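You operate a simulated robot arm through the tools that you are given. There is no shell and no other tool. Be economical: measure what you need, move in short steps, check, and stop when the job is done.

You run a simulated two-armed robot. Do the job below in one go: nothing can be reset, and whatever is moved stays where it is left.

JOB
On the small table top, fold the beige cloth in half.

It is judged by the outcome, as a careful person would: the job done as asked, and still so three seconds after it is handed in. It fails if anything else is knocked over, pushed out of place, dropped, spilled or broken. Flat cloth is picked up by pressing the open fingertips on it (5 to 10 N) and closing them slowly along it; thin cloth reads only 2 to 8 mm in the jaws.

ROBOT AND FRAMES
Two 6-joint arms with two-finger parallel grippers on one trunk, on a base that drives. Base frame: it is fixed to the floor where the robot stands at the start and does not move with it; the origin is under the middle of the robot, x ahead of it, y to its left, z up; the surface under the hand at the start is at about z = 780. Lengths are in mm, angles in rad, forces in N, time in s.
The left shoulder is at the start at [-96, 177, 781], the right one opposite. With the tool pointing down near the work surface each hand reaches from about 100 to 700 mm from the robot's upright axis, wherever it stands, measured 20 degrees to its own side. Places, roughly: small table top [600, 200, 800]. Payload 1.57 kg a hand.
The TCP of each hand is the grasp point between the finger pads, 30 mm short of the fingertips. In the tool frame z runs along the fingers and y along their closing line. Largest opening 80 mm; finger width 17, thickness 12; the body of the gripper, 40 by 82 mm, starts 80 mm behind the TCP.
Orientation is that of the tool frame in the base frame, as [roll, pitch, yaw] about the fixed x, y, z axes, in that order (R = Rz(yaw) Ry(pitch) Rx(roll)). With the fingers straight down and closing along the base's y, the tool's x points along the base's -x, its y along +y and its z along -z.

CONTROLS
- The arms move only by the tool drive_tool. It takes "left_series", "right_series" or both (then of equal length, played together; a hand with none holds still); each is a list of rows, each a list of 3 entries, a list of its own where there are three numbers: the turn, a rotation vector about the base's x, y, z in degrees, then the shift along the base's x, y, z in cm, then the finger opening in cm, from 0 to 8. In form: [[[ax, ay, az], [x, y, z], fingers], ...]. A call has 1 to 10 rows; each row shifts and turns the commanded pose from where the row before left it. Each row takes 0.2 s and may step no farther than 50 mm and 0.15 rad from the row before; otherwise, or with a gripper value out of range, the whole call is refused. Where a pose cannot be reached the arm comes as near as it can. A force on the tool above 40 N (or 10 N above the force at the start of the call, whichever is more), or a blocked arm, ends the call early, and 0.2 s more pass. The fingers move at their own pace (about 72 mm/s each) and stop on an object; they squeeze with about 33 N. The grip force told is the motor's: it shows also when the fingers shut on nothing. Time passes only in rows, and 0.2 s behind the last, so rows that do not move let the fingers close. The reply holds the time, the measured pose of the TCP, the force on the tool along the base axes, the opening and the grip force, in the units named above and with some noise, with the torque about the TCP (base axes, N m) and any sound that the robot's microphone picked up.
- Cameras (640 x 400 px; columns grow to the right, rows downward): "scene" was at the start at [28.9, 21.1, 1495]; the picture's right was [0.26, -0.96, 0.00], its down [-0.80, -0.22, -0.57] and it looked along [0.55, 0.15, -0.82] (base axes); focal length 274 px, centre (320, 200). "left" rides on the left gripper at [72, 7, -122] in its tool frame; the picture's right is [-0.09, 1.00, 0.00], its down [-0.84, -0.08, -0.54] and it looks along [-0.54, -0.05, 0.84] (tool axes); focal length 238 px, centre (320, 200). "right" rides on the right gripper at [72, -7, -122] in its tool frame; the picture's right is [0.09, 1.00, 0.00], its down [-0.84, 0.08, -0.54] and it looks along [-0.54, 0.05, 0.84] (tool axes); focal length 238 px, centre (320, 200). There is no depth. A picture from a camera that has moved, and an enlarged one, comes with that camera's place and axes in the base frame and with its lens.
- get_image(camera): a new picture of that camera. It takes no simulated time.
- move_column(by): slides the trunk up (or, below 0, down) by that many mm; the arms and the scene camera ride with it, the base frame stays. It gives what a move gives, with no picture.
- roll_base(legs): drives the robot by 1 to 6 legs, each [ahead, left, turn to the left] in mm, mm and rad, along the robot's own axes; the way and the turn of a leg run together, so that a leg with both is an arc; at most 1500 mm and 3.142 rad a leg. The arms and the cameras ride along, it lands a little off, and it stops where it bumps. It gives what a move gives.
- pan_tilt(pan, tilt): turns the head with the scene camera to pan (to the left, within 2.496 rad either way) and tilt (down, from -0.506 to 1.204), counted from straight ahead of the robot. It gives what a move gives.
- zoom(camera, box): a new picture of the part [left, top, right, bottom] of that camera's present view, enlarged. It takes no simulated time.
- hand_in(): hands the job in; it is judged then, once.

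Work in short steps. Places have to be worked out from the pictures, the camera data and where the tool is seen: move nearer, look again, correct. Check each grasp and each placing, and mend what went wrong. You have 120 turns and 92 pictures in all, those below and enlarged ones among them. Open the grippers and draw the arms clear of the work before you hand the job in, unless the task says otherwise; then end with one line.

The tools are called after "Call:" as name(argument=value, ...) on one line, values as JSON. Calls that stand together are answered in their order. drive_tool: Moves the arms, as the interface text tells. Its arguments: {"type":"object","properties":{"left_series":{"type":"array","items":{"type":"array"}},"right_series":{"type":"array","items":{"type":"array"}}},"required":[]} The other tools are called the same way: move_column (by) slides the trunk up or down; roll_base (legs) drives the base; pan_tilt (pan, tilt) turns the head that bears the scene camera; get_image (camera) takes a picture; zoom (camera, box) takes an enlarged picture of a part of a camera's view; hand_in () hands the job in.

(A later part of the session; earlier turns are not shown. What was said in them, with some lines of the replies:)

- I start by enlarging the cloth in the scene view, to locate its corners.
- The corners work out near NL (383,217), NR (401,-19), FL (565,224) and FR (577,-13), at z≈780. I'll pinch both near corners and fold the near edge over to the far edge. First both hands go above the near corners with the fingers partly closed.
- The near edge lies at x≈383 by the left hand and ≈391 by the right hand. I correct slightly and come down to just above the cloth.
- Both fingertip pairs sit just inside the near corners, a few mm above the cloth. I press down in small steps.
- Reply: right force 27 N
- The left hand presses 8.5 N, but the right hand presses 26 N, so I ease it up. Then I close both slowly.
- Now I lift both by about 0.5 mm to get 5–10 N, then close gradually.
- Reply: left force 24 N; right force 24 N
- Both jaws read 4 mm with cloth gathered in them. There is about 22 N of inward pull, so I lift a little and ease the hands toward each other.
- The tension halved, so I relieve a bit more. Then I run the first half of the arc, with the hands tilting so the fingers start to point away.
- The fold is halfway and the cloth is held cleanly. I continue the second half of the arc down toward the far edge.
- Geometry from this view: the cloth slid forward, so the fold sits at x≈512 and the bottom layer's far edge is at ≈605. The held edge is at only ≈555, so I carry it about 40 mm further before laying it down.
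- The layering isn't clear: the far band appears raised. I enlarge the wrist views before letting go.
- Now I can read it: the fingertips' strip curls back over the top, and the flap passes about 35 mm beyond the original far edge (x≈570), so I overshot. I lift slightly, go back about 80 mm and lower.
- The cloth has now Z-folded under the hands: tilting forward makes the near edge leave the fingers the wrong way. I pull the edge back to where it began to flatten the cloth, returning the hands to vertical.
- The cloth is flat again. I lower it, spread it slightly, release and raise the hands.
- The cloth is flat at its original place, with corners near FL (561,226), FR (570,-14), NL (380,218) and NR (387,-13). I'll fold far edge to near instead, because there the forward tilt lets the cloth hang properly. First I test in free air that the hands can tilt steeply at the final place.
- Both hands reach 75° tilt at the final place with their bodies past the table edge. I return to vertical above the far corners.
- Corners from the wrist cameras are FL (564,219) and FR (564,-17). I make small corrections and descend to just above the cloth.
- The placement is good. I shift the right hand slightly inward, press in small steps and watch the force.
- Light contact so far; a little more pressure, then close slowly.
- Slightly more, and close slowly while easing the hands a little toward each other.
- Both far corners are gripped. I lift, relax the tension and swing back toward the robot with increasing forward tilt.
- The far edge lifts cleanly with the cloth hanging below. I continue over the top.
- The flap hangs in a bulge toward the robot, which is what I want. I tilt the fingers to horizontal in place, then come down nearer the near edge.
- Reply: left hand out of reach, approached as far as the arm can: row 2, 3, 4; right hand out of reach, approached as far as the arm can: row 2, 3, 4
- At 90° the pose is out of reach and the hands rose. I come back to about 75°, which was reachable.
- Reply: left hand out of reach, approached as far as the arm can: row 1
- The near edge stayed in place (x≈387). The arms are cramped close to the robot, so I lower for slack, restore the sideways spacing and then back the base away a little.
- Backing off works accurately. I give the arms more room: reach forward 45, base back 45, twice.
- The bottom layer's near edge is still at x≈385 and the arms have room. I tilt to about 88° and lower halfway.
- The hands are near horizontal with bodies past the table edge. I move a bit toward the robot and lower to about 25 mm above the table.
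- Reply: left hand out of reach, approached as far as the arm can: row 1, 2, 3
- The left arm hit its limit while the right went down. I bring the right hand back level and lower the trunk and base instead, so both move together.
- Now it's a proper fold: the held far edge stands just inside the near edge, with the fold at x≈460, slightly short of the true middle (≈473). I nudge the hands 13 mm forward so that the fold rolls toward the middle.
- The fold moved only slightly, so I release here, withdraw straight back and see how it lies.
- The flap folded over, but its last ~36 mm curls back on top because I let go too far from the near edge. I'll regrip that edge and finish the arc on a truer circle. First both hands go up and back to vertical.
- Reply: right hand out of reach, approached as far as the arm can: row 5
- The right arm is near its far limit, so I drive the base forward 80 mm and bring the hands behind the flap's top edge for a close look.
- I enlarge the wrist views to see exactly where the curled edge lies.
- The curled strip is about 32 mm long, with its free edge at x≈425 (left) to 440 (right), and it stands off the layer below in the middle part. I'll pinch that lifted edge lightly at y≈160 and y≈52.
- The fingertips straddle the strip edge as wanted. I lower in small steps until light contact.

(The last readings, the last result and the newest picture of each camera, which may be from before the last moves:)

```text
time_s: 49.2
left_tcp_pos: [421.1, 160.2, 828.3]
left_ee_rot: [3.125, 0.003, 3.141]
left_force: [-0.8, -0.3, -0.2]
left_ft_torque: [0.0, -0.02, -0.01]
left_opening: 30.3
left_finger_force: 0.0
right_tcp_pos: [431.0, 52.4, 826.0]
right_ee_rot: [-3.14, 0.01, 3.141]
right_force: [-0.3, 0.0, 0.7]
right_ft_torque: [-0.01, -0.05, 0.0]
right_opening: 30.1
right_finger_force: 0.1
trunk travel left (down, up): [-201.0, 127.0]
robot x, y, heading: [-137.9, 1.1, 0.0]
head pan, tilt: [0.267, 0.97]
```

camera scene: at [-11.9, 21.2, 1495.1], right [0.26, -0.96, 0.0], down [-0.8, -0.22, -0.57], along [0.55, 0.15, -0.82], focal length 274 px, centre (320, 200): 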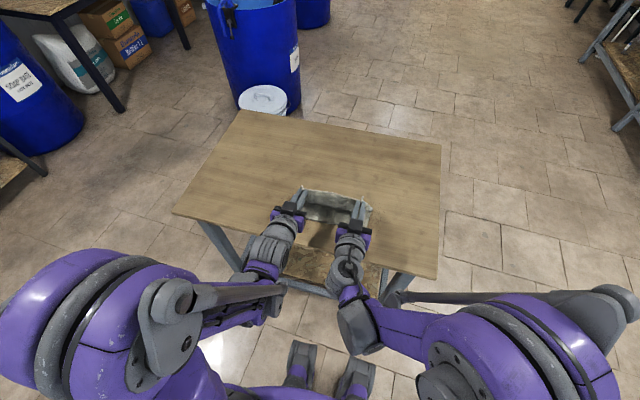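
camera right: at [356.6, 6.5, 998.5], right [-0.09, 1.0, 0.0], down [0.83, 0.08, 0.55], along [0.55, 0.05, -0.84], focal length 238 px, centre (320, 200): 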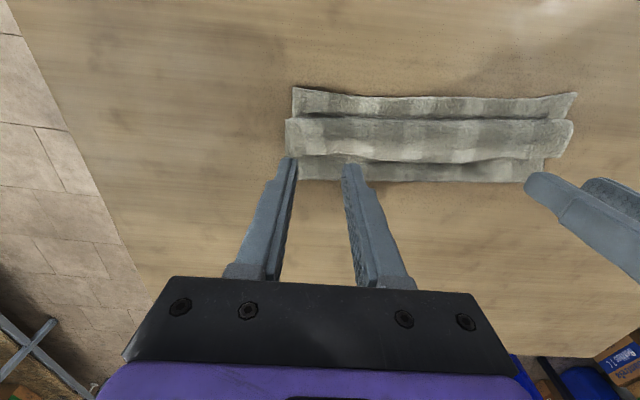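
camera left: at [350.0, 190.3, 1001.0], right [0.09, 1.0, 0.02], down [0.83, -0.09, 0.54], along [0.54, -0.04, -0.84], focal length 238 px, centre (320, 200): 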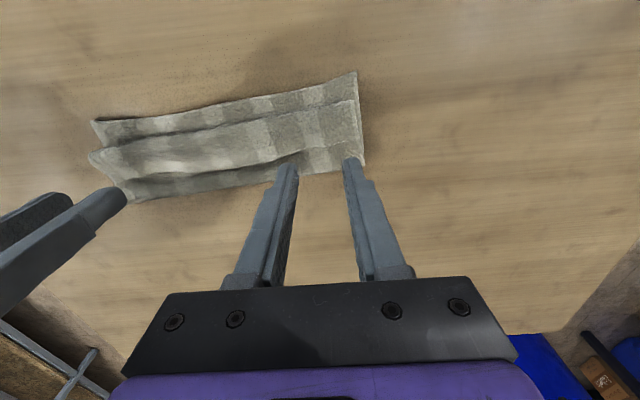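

No contact yet, so I continue down gently.

Call:
drive_tool(left_series=[[[0, 0, 0], [0, 0, -0.2], 3], [[0, 0, 0], [0, 0, -0.2], 3], [[0, 0, 0], [0, 0, -0.1], 3], [[0, 0, 0], [0, 0, 0], 3]], right_series=[[[0, 0, 0], [0, 0, -0.1], 3], [[0, 0, 0], [0, 0, -0.1], 3], [[0, 0, 0], [0, 0, -0.1], 3], [[0, 0, 0], [0, 0, 0], 3]])

Call:
zoom(camera="left", box=[200, 80, 440, 230])

Call:
zoom(camera="right", box=[200, 80, 440, 230])

```text
time_s: 50.2
left_tcp_pos: [421.0, 160.9, 823.3]
left_ee_rot: [3.124, 0.002, 3.141]
left_force: [-1.1, -0.2, 0.4]
left_ft_torque: [0.03, 0.01, 0.03]
left_opening: 30.2
left_finger_force: 0.1
right_tcp_pos: [432.1, 51.8, 824.0]
right_ee_rot: [-3.141, 0.008, 3.141]
right_force: [-0.3, 0.8, 0.6]
right_ft_torque: [0.03, 0.02, 0.02]
right_opening: 30.1
right_finger_force: 0.1
trunk travel left (down, up): [-201.0, 127.0]
robot x, y, heading: [-136.2, -2.0, -0.001]
head pan, tilt: [0.267, 0.97]
```

```text
2.67 times, centred on (320, 155) of left
camera zoom: at [349.0, 165.3, 945.2], right [0.09, 1.0, 0.02], down [0.83, -0.09, 0.54], along [0.54, -0.04, -0.84], focal length 636 px, centre (320, 320)
```

zoom: 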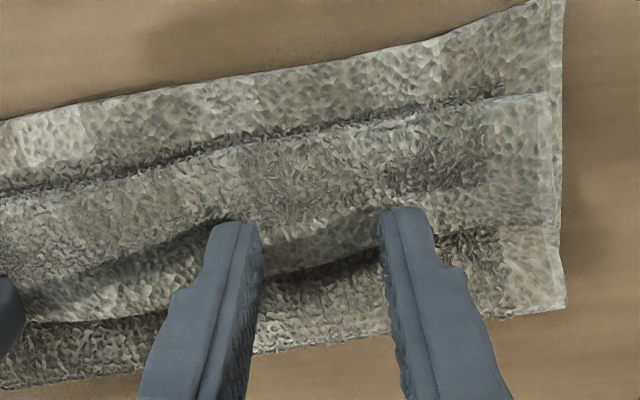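

```text
2.67 times, centred on (320, 155) of right
camera zoom: at [358.0, 44.7, 945.8], right [-0.09, 1.0, 0.0], down [0.83, 0.08, 0.55], along [0.55, 0.05, -0.84], focal length 636 px, centre (320, 320)
```

zoom: 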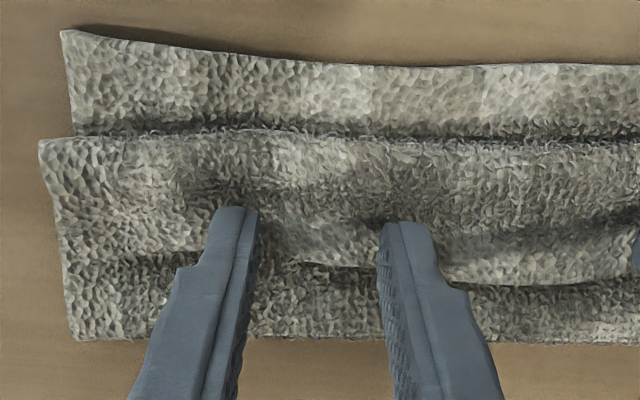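

The strip dents under the tips. Two more mm each, then I close slowly.

Call:
drive_tool(left_series=[[[0, 0, 0], [0, 0, -0.1], 3], [[0, 0, 0], [0, 0, -0.1], 2.8], [[0, 0, 0], [0, 0, 0], 2.3], [[0, 0, 0], [0, 0, 0], 1.8], [[0, 0, 0], [0, 0, 0], 1.4], [[0, 0, 0], [0, 0, 0], 1.0], [[0, 0, 0], [0, 0, 0], 0.6], [[0, 0, 0], [0, 0, 0], 0.2], [[0, 0, 0], [0, 0, 0], 0], [[0, 0, 0], [0, 0, 0], 0]], right_series=[[[0, 0, 0], [0, 0, -0.1], 3], [[0, 0, 0], [0, 0, -0.1], 2.8], [[0, 0, 0], [0, 0, 0], 2.3], [[0, 0, 0], [0, 0, 0], 1.8], [[0, 0, 0], [0, 0, 0], 1.4], [[0, 0, 0], [0, 0, 0], 1.0], [[0, 0, 0], [0, 0, 0], 0.6], [[0, 0, 0], [0, 0, 0], 0.2], [[0, 0, 0], [0, 0, 0], 0], [[0, 0, 0], [0, 0, 0], 0]])

Call:
zoom(camera="left", box=[200, 80, 440, 230])

Call:
zoom(camera="right", box=[200, 80, 440, 230])

```text
time_s: 52.5
left_tcp_pos: [422.6, 158.3, 821.7]
left_ee_rot: [3.127, 0.004, 3.14]
left_force: [1.6, -12.5, 2.8]
left_ft_torque: [-0.4, 0.0, 0.03]
left_opening: 3.8
left_finger_force: 24.4
right_tcp_pos: [429.9, 52.1, 821.9]
right_ee_rot: [3.14, 0.009, -3.142]
right_force: [-1.5, 13.4, 1.4]
right_ft_torque: [0.45, 0.06, 0.01]
right_opening: 3.9
right_finger_force: 24.9
trunk travel left (down, up): [-201.0, 127.0]
robot x, y, heading: [-135.0, -1.3, 0.002]
head pan, tilt: [0.267, 0.97]
```

```text
2.67 times, centred on (320, 155) of left
camera zoom: at [348.8, 164.6, 943.3], right [0.09, 1.0, 0.02], down [0.83, -0.09, 0.54], along [0.54, -0.04, -0.84], focal length 636 px, centre (320, 320)
```

zoom: 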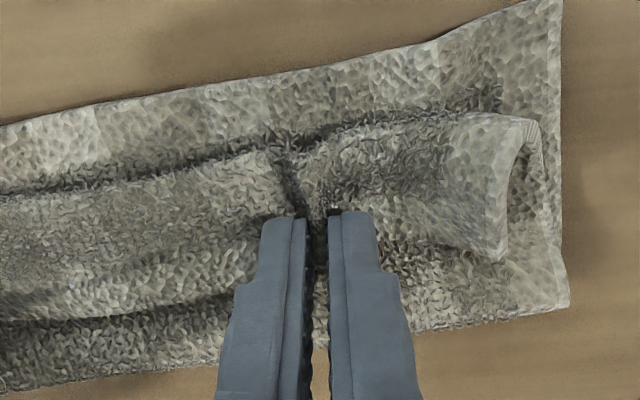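

```text
2.67 times, centred on (320, 155) of right
camera zoom: at [357.8, 45.2, 944.0], right [-0.09, 1.0, 0.0], down [0.83, 0.08, 0.55], along [0.55, 0.05, -0.84], focal length 636 px, centre (320, 320)
```

zoom: 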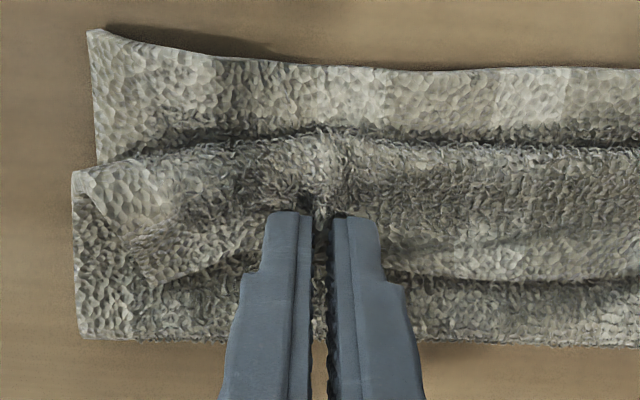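

Only the top layer was picked up (4 mm in each jaw). I lift it straight up while tilting forward to 45°, easing the sideways tension.

Call:
drive_tool(left_series=[[[0, -7.5, 0], [-0.3, -0.2, 0.9], 0], [[0, -7.5, 0], [-0.3, -0.1, 1.0], 0], [[0, -7.5, 0], [-0.3, 0, 1.0], 0], [[0, -7.5, 0], [-0.4, 0, 0.9], 0], [[0, -7.5, 0], [-0.4, 0, 0.9], 0], [[0, -7.5, 0], [-0.3, 0, 0.9], 0]], right_series=[[[0, -7.5, 0], [-0.3, 0.2, 0.9], 0], [[0, -7.5, 0], [-0.3, 0.1, 1.0], 0], [[0, -7.5, 0], [-0.3, 0, 1.0], 0], [[0, -7.5, 0], [-0.4, 0, 0.9], 0], [[0, -7.5, 0], [-0.4, 0, 0.9], 0], [[0, -7.5, 0], [-0.3, 0, 0.9], 0]])

Call:
get_image(camera="left")

Call:
zoom(camera="scene", box=[256, 110, 416, 210])

```text
time_s: 53.9
left_tcp_pos: [402.5, 158.2, 877.4]
left_ee_rot: [3.124, 0.792, 3.141]
left_force: [-0.3, -4.4, -1.2]
left_ft_torque: [-0.11, 0.01, -0.1]
left_opening: 3.7
left_finger_force: 24.7
right_tcp_pos: [409.8, 55.1, 878.5]
right_ee_rot: [3.14, 0.799, 3.141]
right_force: [-0.8, 5.9, -0.9]
right_ft_torque: [0.08, 0.03, 0.1]
right_opening: 3.1
right_finger_force: 23.9
trunk travel left (down, up): [-201.0, 127.0]
robot x, y, heading: [-138.8, -0.0, 0.006]
head pan, tilt: [0.267, 0.97]
```

```text
28 pictures are left
camera left: at [263.7, 162.6, 912.9], right [0.05, 1.0, 0.08], down [0.2, -0.09, 0.98], along [0.98, -0.04, -0.21], focal length 238 px, centre (320, 200)
```

left: 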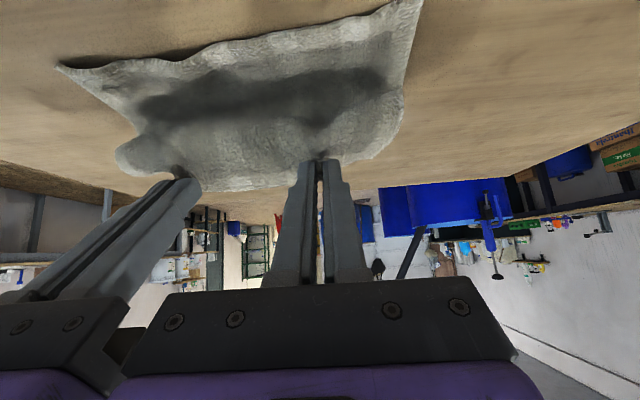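

```text
4.00 times, centred on (336, 160) of scene
camera zoom: at [-107.4, 21.1, 1471.8], right [0.26, -0.96, 0.0], down [-0.8, -0.22, -0.57], along [0.55, 0.15, -0.82], focal length 1095 px, centre (256, 360)
```

zoom: 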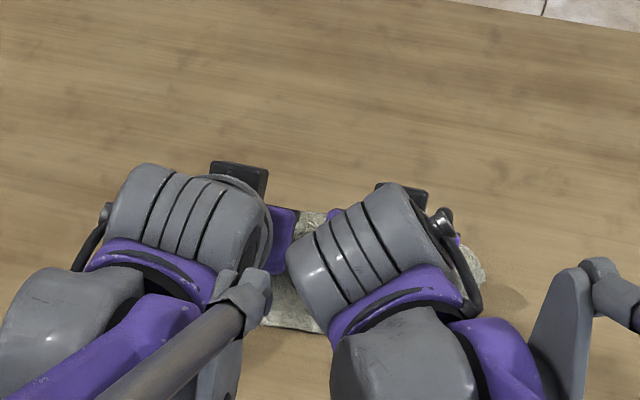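

The curl is opened and the flap hangs free. I tilt on to about 75° and then back the base to carry the edge down the circle.

Call:
drive_tool(left_series=[[[0, -7.5, 0], [0, 0, -0.2], 0], [[0, -7.5, 0], [0, 0, -0.3], 0], [[0, -7.5, 0], [0, 0, -0.4], 0], [[0, -7.5, 0], [0, 0, -0.4], 0]], right_series=[[[0, -7.5, 0], [0, 0, -0.2], 0], [[0, -7.5, 0], [0, 0, -0.3], 0], [[0, -7.5, 0], [0, 0, -0.4], 0], [[0, -7.5, 0], [0, 0, -0.4], 0]])

Call:
roll_base(legs=[[-25, 0, 0]])

Call:
move_column(by=-20)

Call:
get_image(camera="left")

Call:
zoom(camera="scene", box=[256, 120, 416, 220])

```text
time_s: 54.9
left_tcp_pos: [401.9, 156.6, 864.7]
left_ee_rot: [3.126, 1.315, 3.14]
left_force: [1.1, -4.5, -0.3]
left_ft_torque: [-0.02, 0.01, -0.11]
left_opening: 3.8
left_finger_force: 24.6
right_tcp_pos: [410.8, 54.3, 863.5]
right_ee_rot: [3.137, 1.316, 3.136]
right_force: [-0.7, 4.4, 1.1]
right_ft_torque: [0.07, 0.01, 0.15]
right_opening: 3.2
right_finger_force: 24.2
trunk travel left (down, up): [-201.0, 127.0]
robot x, y, heading: [-136.6, -0.7, 0.0]
head pan, tilt: [0.267, 0.97]
```

```text
time_s: 55.7
left_tcp_pos: [377.8, 158.7, 864.1]
left_ee_rot: [3.126, 1.314, -3.141]
left_force: [1.2, -5.3, 0.5]
left_ft_torque: [-0.03, -0.01, -0.14]
left_opening: 3.6
left_finger_force: 24.9
right_tcp_pos: [384.3, 54.8, 864.7]
right_ee_rot: [3.14, 1.316, 3.141]
right_force: [0.5, 4.8, -1.1]
right_ft_torque: [0.03, 0.01, 0.14]
right_opening: 3.2
right_finger_force: 24.3
trunk travel left (down, up): [-201.0, 127.0]
robot x, y, heading: [-163.2, -1.6, -0.001]
head pan, tilt: [0.267, 0.97]
```

```text
time_s: 56.3
left_tcp_pos: [376.3, 157.8, 843.1]
left_ee_rot: [3.129, 1.313, -3.14]
left_force: [1.0, -4.2, -0.2]
left_ft_torque: [-0.03, -0.02, -0.15]
left_opening: 3.9
left_finger_force: 24.3
right_tcp_pos: [385.6, 55.9, 844.9]
right_ee_rot: [-3.141, 1.319, -3.141]
right_force: [-0.7, 4.2, 0.0]
right_ft_torque: [0.03, 0.03, 0.13]
right_opening: 2.8
right_finger_force: 24.6
trunk travel left (down, up): [-181.0, 147.0]
robot x, y, heading: [-160.6, -0.7, -0.0]
head pan, tilt: [0.267, 0.97]
```

```text
26 pictures are left
camera left: at [241.0, 162.6, 806.2], right [0.01, 1.0, 0.09], down [-0.31, -0.09, 0.95], along [0.95, -0.04, 0.31], focal length 238 px, centre (320, 200)
```

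left: 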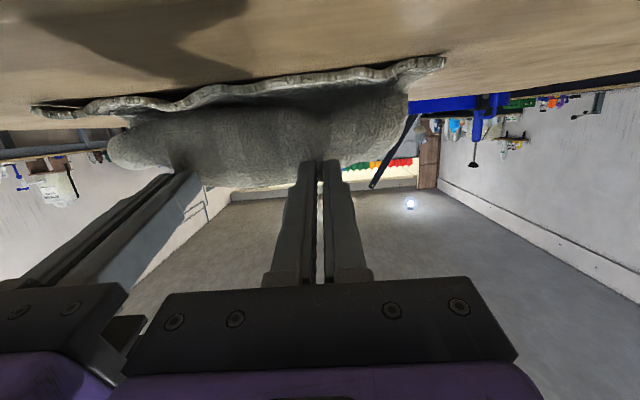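

```text
4.00 times, centred on (336, 170) of scene
camera zoom: at [-129.3, 21.1, 1452.7], right [0.26, -0.96, 0.0], down [-0.8, -0.22, -0.57], along [0.55, 0.15, -0.82], focal length 1095 px, centre (256, 320)
```

zoom: 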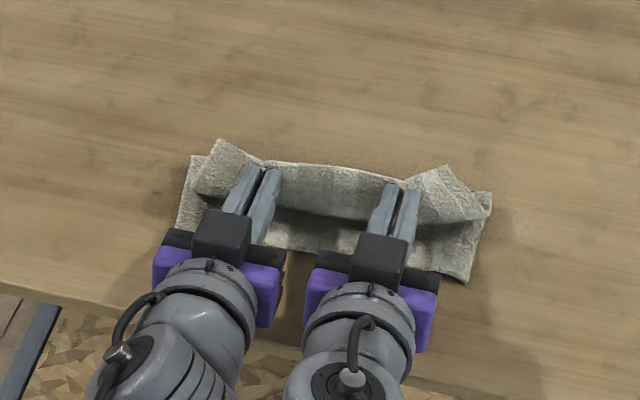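

It follows nicely. I keep stepping back and down along the circle.

Call:
roll_base(legs=[[-14, 0, 0]])

Call:
move_column(by=-15)

Call:
roll_base(legs=[[-14, 0, 0]])

Call:
move_column(by=-15)

Call:
zoom(camera="scene", box=[256, 120, 416, 220])

```text
time_s: 57.1
left_tcp_pos: [363.1, 157.4, 843.4]
left_ee_rot: [3.126, 1.315, 3.14]
left_force: [-0.3, -4.8, 0.2]
left_ft_torque: [-0.04, 0.01, -0.11]
left_opening: 3.3
left_finger_force: 24.5
right_tcp_pos: [371.8, 54.3, 844.2]
right_ee_rot: [3.14, 1.319, -3.141]
right_force: [-0.9, 5.6, 0.7]
right_ft_torque: [0.09, 0.01, 0.12]
right_opening: 3.1
right_finger_force: 23.8
trunk travel left (down, up): [-181.0, 147.0]
robot x, y, heading: [-175.3, 1.9, 0.002]
head pan, tilt: [0.267, 0.97]
```

```text
time_s: 57.7
left_tcp_pos: [364.3, 158.0, 830.1]
left_ee_rot: [3.128, 1.315, -3.141]
left_force: [-0.4, -3.1, 0.4]
left_ft_torque: [-0.05, 0.03, -0.11]
left_opening: 3.8
left_finger_force: 24.8
right_tcp_pos: [372.4, 54.7, 829.1]
right_ee_rot: [3.141, 1.318, 3.141]
right_force: [-0.5, 3.8, -0.2]
right_ft_torque: [0.06, 0.03, 0.08]
right_opening: 2.9
right_finger_force: 23.9
trunk travel left (down, up): [-166.0, 162.0]
robot x, y, heading: [-172.3, -0.4, -0.002]
head pan, tilt: [0.267, 0.97]
```

```text
time_s: 58.5
left_tcp_pos: [349.2, 158.0, 830.8]
left_ee_rot: [3.128, 1.314, 3.141]
left_force: [-0.4, -3.9, 0.2]
left_ft_torque: [0.02, -0.01, -0.12]
left_opening: 3.6
left_finger_force: 24.2
right_tcp_pos: [358.0, 55.4, 830.5]
right_ee_rot: [3.141, 1.317, 3.141]
right_force: [-0.3, 3.9, 0.5]
right_ft_torque: [0.02, 0.02, 0.13]
right_opening: 2.7
right_finger_force: 24.1
trunk travel left (down, up): [-166.0, 162.0]
robot x, y, heading: [-188.7, -2.8, -0.004]
head pan, tilt: [0.267, 0.97]
```

```text
time_s: 59.1
left_tcp_pos: [350.0, 157.1, 814.6]
left_ee_rot: [3.126, 1.315, 3.141]
left_force: [0.0, -4.0, -0.2]
left_ft_torque: [0.01, -0.01, -0.14]
left_opening: 3.8
left_finger_force: 24.3
right_tcp_pos: [358.7, 56.0, 817.4]
right_ee_rot: [3.139, 1.317, 3.138]
right_force: [-1.0, 3.0, 0.6]
right_ft_torque: [0.05, -0.02, 0.1]
right_opening: 3.4
right_finger_force: 24.4
trunk travel left (down, up): [-151.0, 177.0]
robot x, y, heading: [-187.7, -2.8, -0.004]
head pan, tilt: [0.267, 0.97]
```

```text
4.00 times, centred on (336, 170) of scene
camera zoom: at [-153.1, 21.1, 1423.3], right [0.26, -0.96, 0.0], down [-0.8, -0.22, -0.57], along [0.55, 0.15, -0.82], focal length 1095 px, centre (256, 320)
```

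zoom: 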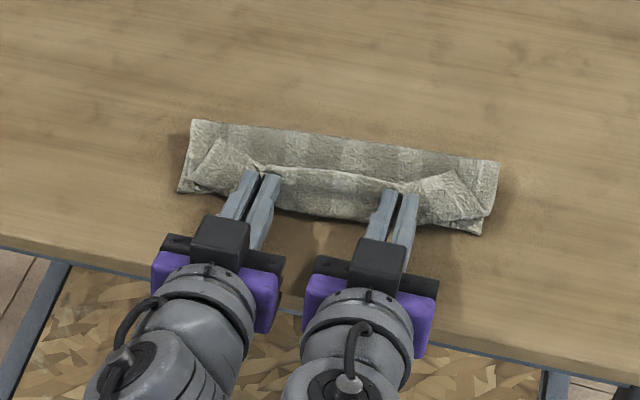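

The held edge is at x≈380, but there is still a bulge leading it at ≈368 and the corners lag. I pull a further 25 mm toward the robot to roll it out.

Call:
roll_base(legs=[[-25, 0, 0]])

Call:
zoom(camera="scene", box=[256, 110, 416, 210])

```text
time_s: 59.9
left_tcp_pos: [324.5, 158.0, 814.3]
left_ee_rot: [3.128, 1.315, -3.138]
left_force: [1.2, -4.1, 0.6]
left_ft_torque: [-0.05, -0.02, -0.09]
left_opening: 3.5
left_finger_force: 24.4
right_tcp_pos: [332.3, 55.6, 815.9]
right_ee_rot: [3.139, 1.318, -3.141]
right_force: [-0.8, 3.3, 0.0]
right_ft_torque: [0.07, 0.0, 0.11]
right_opening: 3.3
right_finger_force: 24.3
trunk travel left (down, up): [-151.0, 177.0]
robot x, y, heading: [-211.2, 0.1, -0.002]
head pan, tilt: [0.267, 0.97]
```

```text
4.00 times, centred on (336, 160) of scene
camera zoom: at [-179.0, 21.2, 1423.3], right [0.26, -0.96, 0.0], down [-0.8, -0.22, -0.57], along [0.55, 0.15, -0.82], focal length 1095 px, centre (256, 360)
```

zoom: 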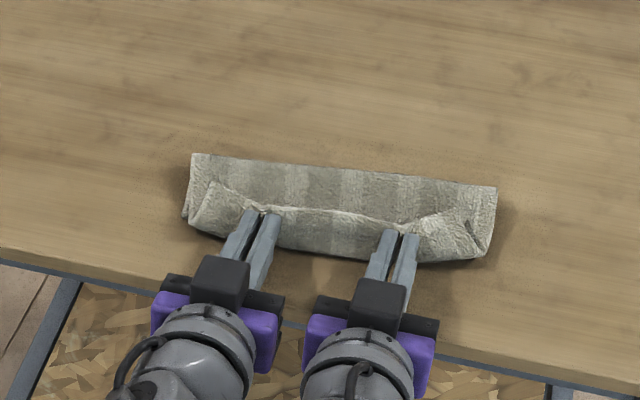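

Pulling further rolls the fold itself back (fold now at x≈430), because the pinch clamps the edge angle. I return 60 mm forward to restore the fold, then release; afterwards I'll push the free edge over with open fingertips from the far side.

Call:
roll_base(legs=[[60, 0, 0]])

Call:
zoom(camera="scene", box=[256, 120, 416, 220])

```text
time_s: 60.9
left_tcp_pos: [384.7, 157.0, 813.5]
left_ee_rot: [3.127, 1.312, -3.139]
left_force: [0.1, -4.1, 0.4]
left_ft_torque: [-0.01, 0.0, -0.1]
left_opening: 3.7
left_finger_force: 24.9
right_tcp_pos: [392.9, 55.0, 814.0]
right_ee_rot: [3.139, 1.316, 3.141]
right_force: [-0.2, 3.6, -0.6]
right_ft_torque: [0.03, 0.02, 0.07]
right_opening: 2.9
right_finger_force: 24.1
trunk travel left (down, up): [-151.0, 177.0]
robot x, y, heading: [-154.7, -0.6, 0.0]
head pan, tilt: [0.267, 0.97]
```

```text
4.00 times, centred on (336, 170) of scene
camera zoom: at [-117.6, 21.1, 1423.3], right [0.26, -0.96, 0.0], down [-0.8, -0.22, -0.56], along [0.55, 0.15, -0.83], focal length 1095 px, centre (256, 320)
```

zoom: 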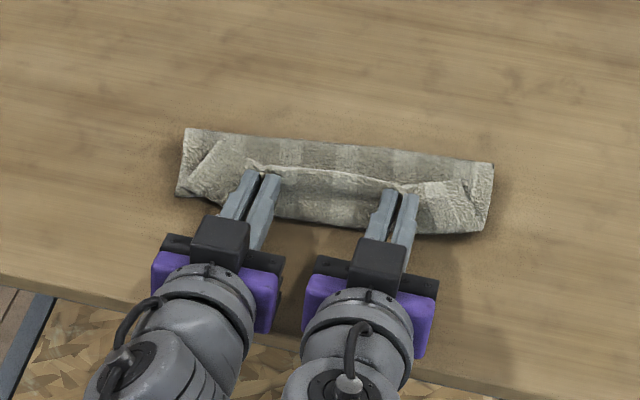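

The whole bundle slid along; now the near edge is at ≈404 and the fold at ≈477, which makes the flap about 15 mm too long. I lift the edge high and forward so the fold re-forms about 92 mm from the near edge.

Call:
drive_tool(left_series=[[[0, 0, 0], [0.3, 0, 1.2], 0], [[0, 0, 0], [0.8, 0, 1.2], 0], [[0, 0, 0], [0.9, 0, 1.2], 0], [[0, 0, 0], [1.0, 0, 1.2], 0], [[0, 0, 0], [1.0, 0, 1.0], 0]], right_series=[[[0, 0, 0], [0.3, 0, 1.2], 0], [[0, 0, 0], [0.8, 0, 1.2], 0], [[0, 0, 0], [0.9, 0, 1.2], 0], [[0, 0, 0], [1.0, 0, 1.2], 0], [[0, 0, 0], [1.0, 0, 1.0], 0]])

Call:
roll_base(legs=[[40, 0, 0]])

Call:
zoom(camera="scene", box=[256, 120, 416, 220])

Call:
get_image(camera="left")

```text
time_s: 62.1
left_tcp_pos: [423.9, 157.4, 871.9]
left_ee_rot: [3.124, 1.315, 3.14]
left_force: [0.6, -3.0, -0.1]
left_ft_torque: [-0.03, 0.02, -0.13]
left_opening: 3.6
left_finger_force: 24.4
right_tcp_pos: [433.2, 55.6, 872.9]
right_ee_rot: [3.14, 1.318, -3.141]
right_force: [0.6, 3.2, 0.3]
right_ft_torque: [0.02, 0.0, 0.07]
right_opening: 3.1
right_finger_force: 24.0
trunk travel left (down, up): [-151.0, 177.0]
robot x, y, heading: [-156.6, -0.2, -0.002]
head pan, tilt: [0.267, 0.97]
```

```text
time_s: 63.0
left_tcp_pos: [466.3, 156.3, 872.1]
left_ee_rot: [3.127, 1.311, -3.14]
left_force: [0.3, -4.1, -0.8]
left_ft_torque: [0.01, -0.01, -0.09]
left_opening: 3.8
left_finger_force: 24.4
right_tcp_pos: [475.0, 55.0, 872.6]
right_ee_rot: [3.141, 1.318, -3.14]
right_force: [0.3, 2.4, -0.1]
right_ft_torque: [0.02, -0.04, 0.11]
right_opening: 3.1
right_finger_force: 24.3
trunk travel left (down, up): [-151.0, 177.0]
robot x, y, heading: [-113.9, 3.0, 0.001]
head pan, tilt: [0.267, 0.97]
```

```text
4.00 times, centred on (336, 170) of scene
camera zoom: at [-77.4, 21.1, 1423.2], right [0.26, -0.96, 0.0], down [-0.8, -0.22, -0.56], along [0.54, 0.15, -0.83], focal length 1095 px, centre (256, 320)
```

zoom: 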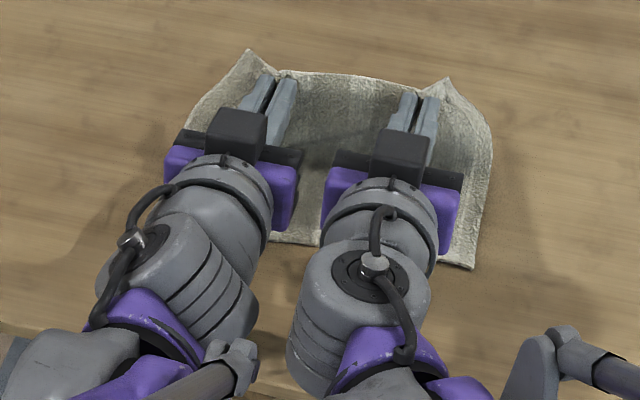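

```text
20 pictures are left
camera left: at [328.2, 162.4, 834.3], right [0.01, 1.0, 0.09], down [-0.31, -0.09, 0.95], along [0.95, -0.04, 0.31], focal length 238 px, centre (320, 200)
```

left: 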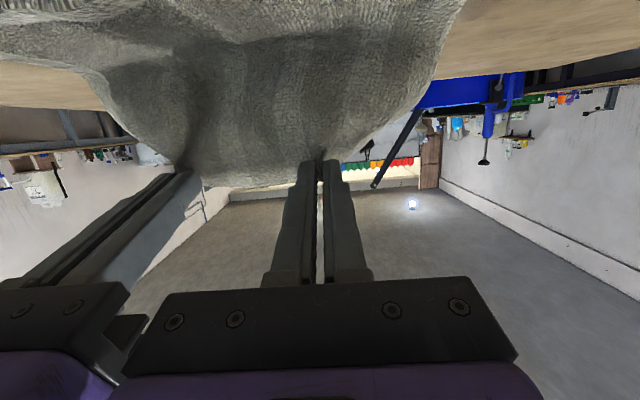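

The fold has re-formed near x≈507, with the near edge at ≈422. I lower the edge diagonally toward the near edge with the arms.

Call:
drive_tool(left_series=[[[0, 0, 0], [-0.8, 0, -0.7], 0], [[0, 0, 0], [-0.8, 0, -0.8], 0], [[0, 0, 0], [-0.8, 0, -0.8], 0], [[0, 0, 0], [-0.8, 0, -0.8], 0], [[0, 0, 0], [-0.7, 0, -0.8], 0], [[0, 0, 0], [-0.6, 0, -0.8], 0], [[0, 0, 0], [-0.4, 0, -0.8], 0], [[0, 0, 0], [-0.2, 0, -0.6], 0]], right_series=[[[0, 0, 0], [-0.8, 0, -0.7], 0], [[0, 0, 0], [-0.8, 0, -0.8], 0], [[0, 0, 0], [-0.8, 0, -0.8], 0], [[0, 0, 0], [-0.8, 0, -0.8], 0], [[0, 0, 0], [-0.7, 0, -0.8], 0], [[0, 0, 0], [-0.6, 0, -0.8], 0], [[0, 0, 0], [-0.4, 0, -0.8], 0], [[0, 0, 0], [-0.2, 0, -0.6], 0]])

Call:
zoom(camera="scene", box=[256, 120, 416, 220])

```text
time_s: 64.8
left_tcp_pos: [413.6, 156.8, 812.4]
left_ee_rot: [3.128, 1.314, 3.14]
left_force: [-0.2, -3.8, 0.0]
left_ft_torque: [-0.02, -0.03, -0.08]
left_opening: 3.7
left_finger_force: 25.1
right_tcp_pos: [422.1, 54.8, 812.0]
right_ee_rot: [3.137, 1.318, -3.141]
right_force: [-0.3, 2.5, 0.7]
right_ft_torque: [0.0, 0.0, 0.11]
right_opening: 2.9
right_finger_force: 24.0
trunk travel left (down, up): [-151.0, 177.0]
robot x, y, heading: [-114.9, -5.0, 0.0]
head pan, tilt: [0.267, 0.97]
```

```text
4.00 times, centred on (336, 170) of scene
camera zoom: at [-78.7, 21.2, 1423.3], right [0.26, -0.96, 0.0], down [-0.8, -0.22, -0.57], along [0.55, 0.15, -0.82], focal length 1095 px, centre (256, 320)
```

zoom: 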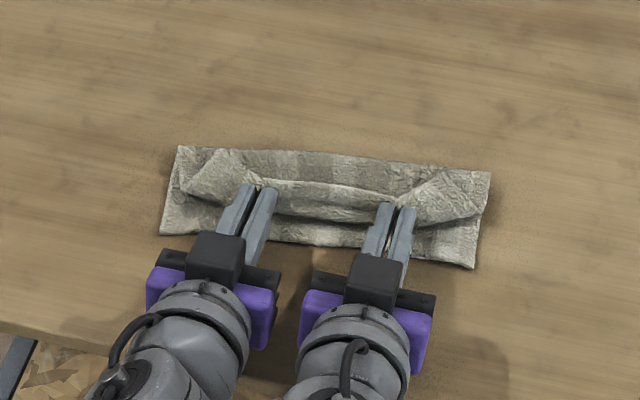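

The layout is now near edge 422, fold ≈503, and about a 30 mm curl at the held edge. I release, withdraw straight back and raise the hands to vertical.

Call:
drive_tool(left_series=[[[0, 0, 0], [0, 0, 0], 1.2], [[0, 0, 0], [0, 0, 0], 2.4], [[0, 0, 0], [-1.5, 0, 0], 2.4], [[0, 0, 0], [-2, 0, 0.5], 2.4], [[0, 0, 0], [-2, 0, 1.5], 2.4]], right_series=[[[0, 0, 0], [0, 0, 0], 1.2], [[0, 0, 0], [0, 0, 0], 2.4], [[0, 0, 0], [-1.5, 0, 0], 2.4], [[0, 0, 0], [-2, 0, 0.5], 2.4], [[0, 0, 0], [-2, 0, 1.5], 2.4]])

Call:
drive_tool(left_series=[[[0, 0, 0], [0, 0, 4], 2.4], [[0, 0, 0], [0, 0, 4], 2.4], [[0, 8, 0], [2, 0, 2], 2.4], [[0, 8, 0], [2, 0, 0], 2.4], [[0, 8, 0], [2, 0, 0], 2.4], [[0, 8, 0], [2, 0, 0], 2.4], [[0, 8, 0], [2, 0, 0], 2.4], [[0, 8, 0], [2, 0, 0], 2.4], [[0, 8, 0], [1, 0, 0], 2.4], [[0, 8, 0], [1, 0, 0], 2.4]], right_series=[[[0, 0, 0], [0, 0, 4], 2.4], [[0, 0, 0], [0, 0, 4], 2.4], [[0, 8, 0], [2, 0, 2], 2.4], [[0, 8, 0], [2, 0, 0], 2.4], [[0, 8, 0], [2, 0, 0], 2.4], [[0, 8, 0], [2, 0, 0], 2.4], [[0, 8, 0], [2, 0, 0], 2.4], [[0, 8, 0], [2, 0, 0], 2.4], [[0, 8, 0], [1, 0, 0], 2.4], [[0, 8, 0], [1, 0, 0], 2.4]])

Call:
zoom(camera="scene", box=[240, 120, 432, 240])

```text
time_s: 66.0
left_tcp_pos: [356.9, 157.1, 832.9]
left_ee_rot: [3.127, 1.313, -3.141]
left_force: [0.4, 0.0, 0.3]
left_ft_torque: [-0.01, 0.04, -0.01]
left_opening: 24.0
left_finger_force: 0.0
right_tcp_pos: [364.9, 55.8, 832.3]
right_ee_rot: [-3.141, 1.32, -3.14]
right_force: [-1.4, 0.3, 0.5]
right_ft_torque: [0.04, -0.03, 0.01]
right_opening: 24.1
right_finger_force: 0.1
trunk travel left (down, up): [-151.0, 177.0]
robot x, y, heading: [-111.0, -2.0, 0.005]
head pan, tilt: [0.267, 0.97]
```

```text
time_s: 68.2
left_tcp_pos: [500.7, 156.8, 930.4]
left_ee_rot: [3.125, 0.191, 3.141]
left_force: [0.4, -0.2, -0.5]
left_ft_torque: [0.0, 0.01, -0.02]
left_opening: 23.8
left_finger_force: 0.1
right_tcp_pos: [504.4, 52.6, 929.8]
right_ee_rot: [3.141, 0.195, -3.141]
right_force: [1.6, -0.3, 0.5]
right_ft_torque: [0.0, 0.01, -0.03]
right_opening: 24.2
right_finger_force: 0.2
right hand out of reach, approached as far as the arm can: row 10
trunk travel left (down, up): [-151.0, 177.0]
robot x, y, heading: [-116.2, 0.2, -0.0]
head pan, tilt: [0.267, 0.97]
```

```text
3.33 times, centred on (336, 180) of scene
camera zoom: at [-75.7, 21.4, 1423.1], right [0.26, -0.96, 0.0], down [-0.8, -0.22, -0.56], along [0.54, 0.15, -0.83], focal length 912 px, centre (267, 267)
```

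zoom: 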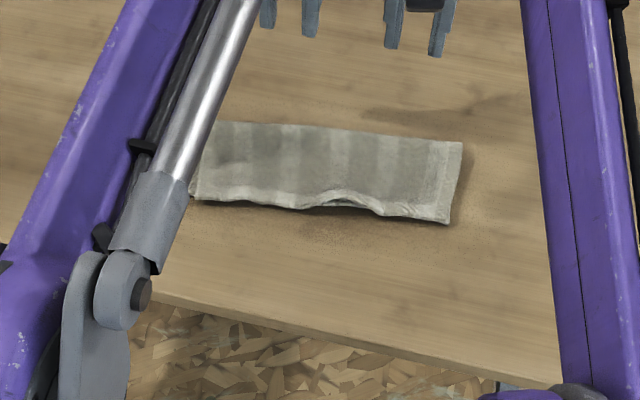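

The edge fell forward by itself and the fold now looks flat and aligned. I move the hands apart and up to inspect it.

Call:
drive_tool(left_series=[[[0, 0, 0], [-1, 4, 1], 3], [[0, 5, 0], [-2, 4, 1], 3], [[0, 6, 0], [-2, 4, 1], 3], [[0, 0, 0], [-2, 2, 0], 3]], right_series=[[[0, 0, 0], [-2, -4, 1], 3], [[0, 5, 0], [-2, -4, 1], 3], [[0, 6, 0], [-2, -4, 1], 3], [[0, 0, 0], [-2, -2, 0], 3]])

Call:
zoom(camera="scene", box=[256, 120, 416, 220])

Call:
get_image(camera="left")

Call:
get_image(camera="right")

```text
time_s: 69.2
left_tcp_pos: [425.2, 297.0, 963.9]
left_ee_rot: [3.126, 0.005, -3.141]
left_force: [0.2, 0.4, 0.1]
left_ft_torque: [-0.02, -0.03, 0.03]
left_opening: 30.0
left_finger_force: 0.1
right_tcp_pos: [422.2, -87.6, 959.0]
right_ee_rot: [3.141, 0.008, 3.14]
right_force: [-0.4, -0.2, 0.8]
right_ft_torque: [0.01, -0.04, -0.01]
right_opening: 30.2
right_finger_force: 0.1
trunk travel left (down, up): [-151.0, 177.0]
robot x, y, heading: [-116.6, -0.6, 0.004]
head pan, tilt: [0.267, 0.97]
```

```text
4.00 times, centred on (336, 170) of scene
camera zoom: at [-81.1, 20.9, 1423.4], right [0.26, -0.96, 0.0], down [-0.79, -0.22, -0.57], along [0.55, 0.15, -0.82], focal length 1095 px, centre (256, 320)
```

zoom: 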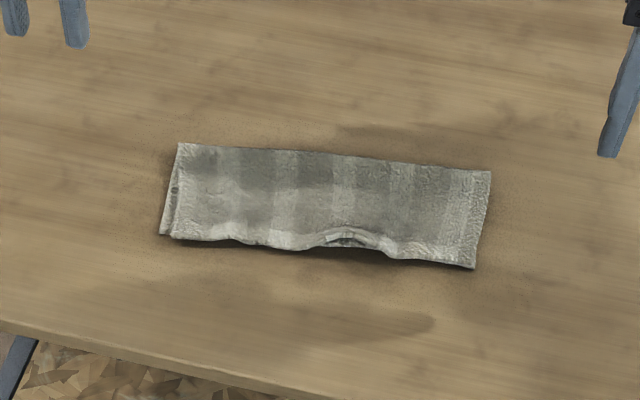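

```text
16 pictures are left
camera left: at [352.0, 302.4, 1085.5], right [0.09, 1.0, 0.02], down [0.83, -0.09, 0.54], along [0.54, -0.04, -0.84], focal length 238 px, centre (320, 200)
```

left: 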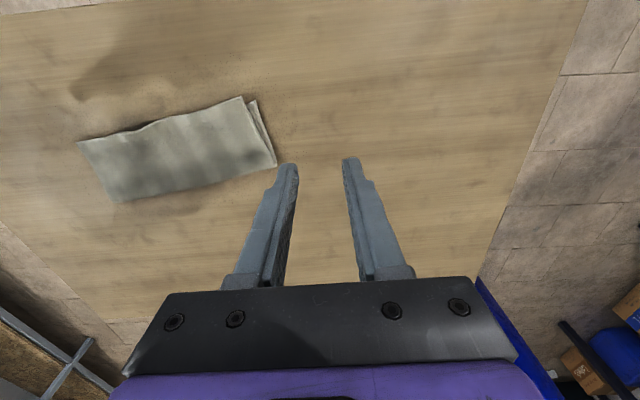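

```text
15 pictures are left
camera right: at [348.8, -94.1, 1082.0], right [-0.09, 1.0, 0.0], down [0.83, 0.08, 0.55], along [0.55, 0.05, -0.84], focal length 238 px, centre (320, 200)
```

right: 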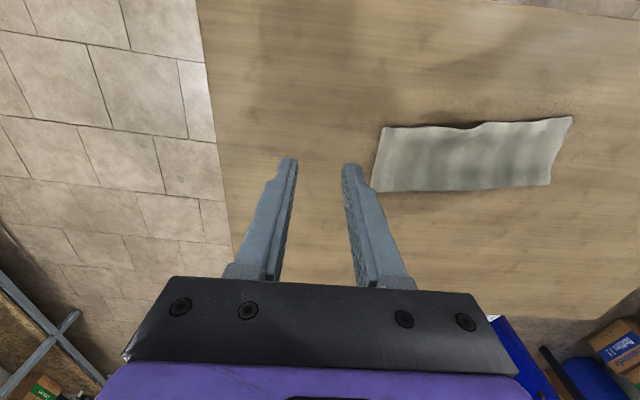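

The cloth is folded in half with near edges and ends aligned. I check the small ripple at the near edge.

Call:
zoom(camera="right", box=[360, 100, 590, 210])

Call:
zoom(camera="scene", box=[290, 150, 380, 190])

```text
2.78 times, centred on (475, 155) of right
camera zoom: at [348.8, -94.1, 1082.0], right [-0.09, 1.0, 0.0], down [0.83, 0.08, 0.55], along [0.55, 0.05, -0.84], focal length 663 px, centre (-111, 325)
```

zoom: 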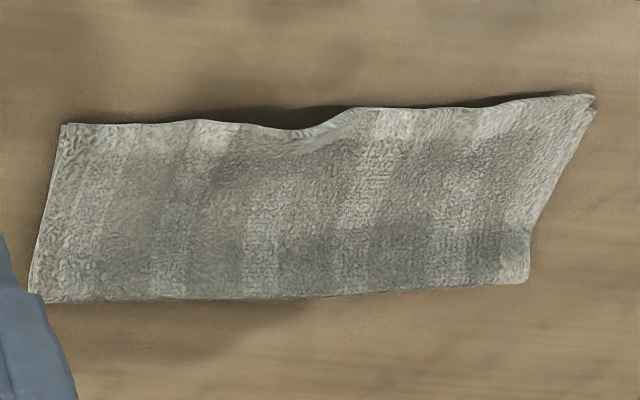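

```text
7.11 times, centred on (335, 170) of scene
camera zoom: at [-81.1, 20.9, 1423.4], right [0.26, -0.96, 0.0], down [-0.79, -0.22, -0.57], along [0.55, 0.15, -0.82], focal length 1947 px, centre (213, 413)
```

zoom: 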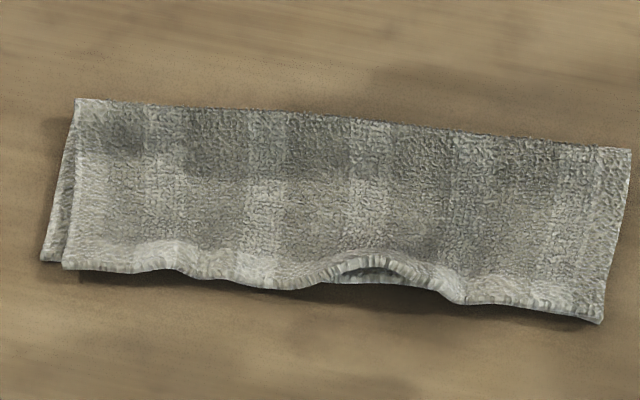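

The fold is flat and its edges meet within a few mm, with only a slight ripple. The grippers are open and clear, so I hand it in.

Call:
hand_in()

```text
The job is handed in.
```

The beige cloth is folded in half on the small table, with its edges meeting within a few millimetres. A slight ripple is left along the near edge, the folded cloth ended up about 40 mm farther from the robot than where it started, and both open grippers are clear of it.
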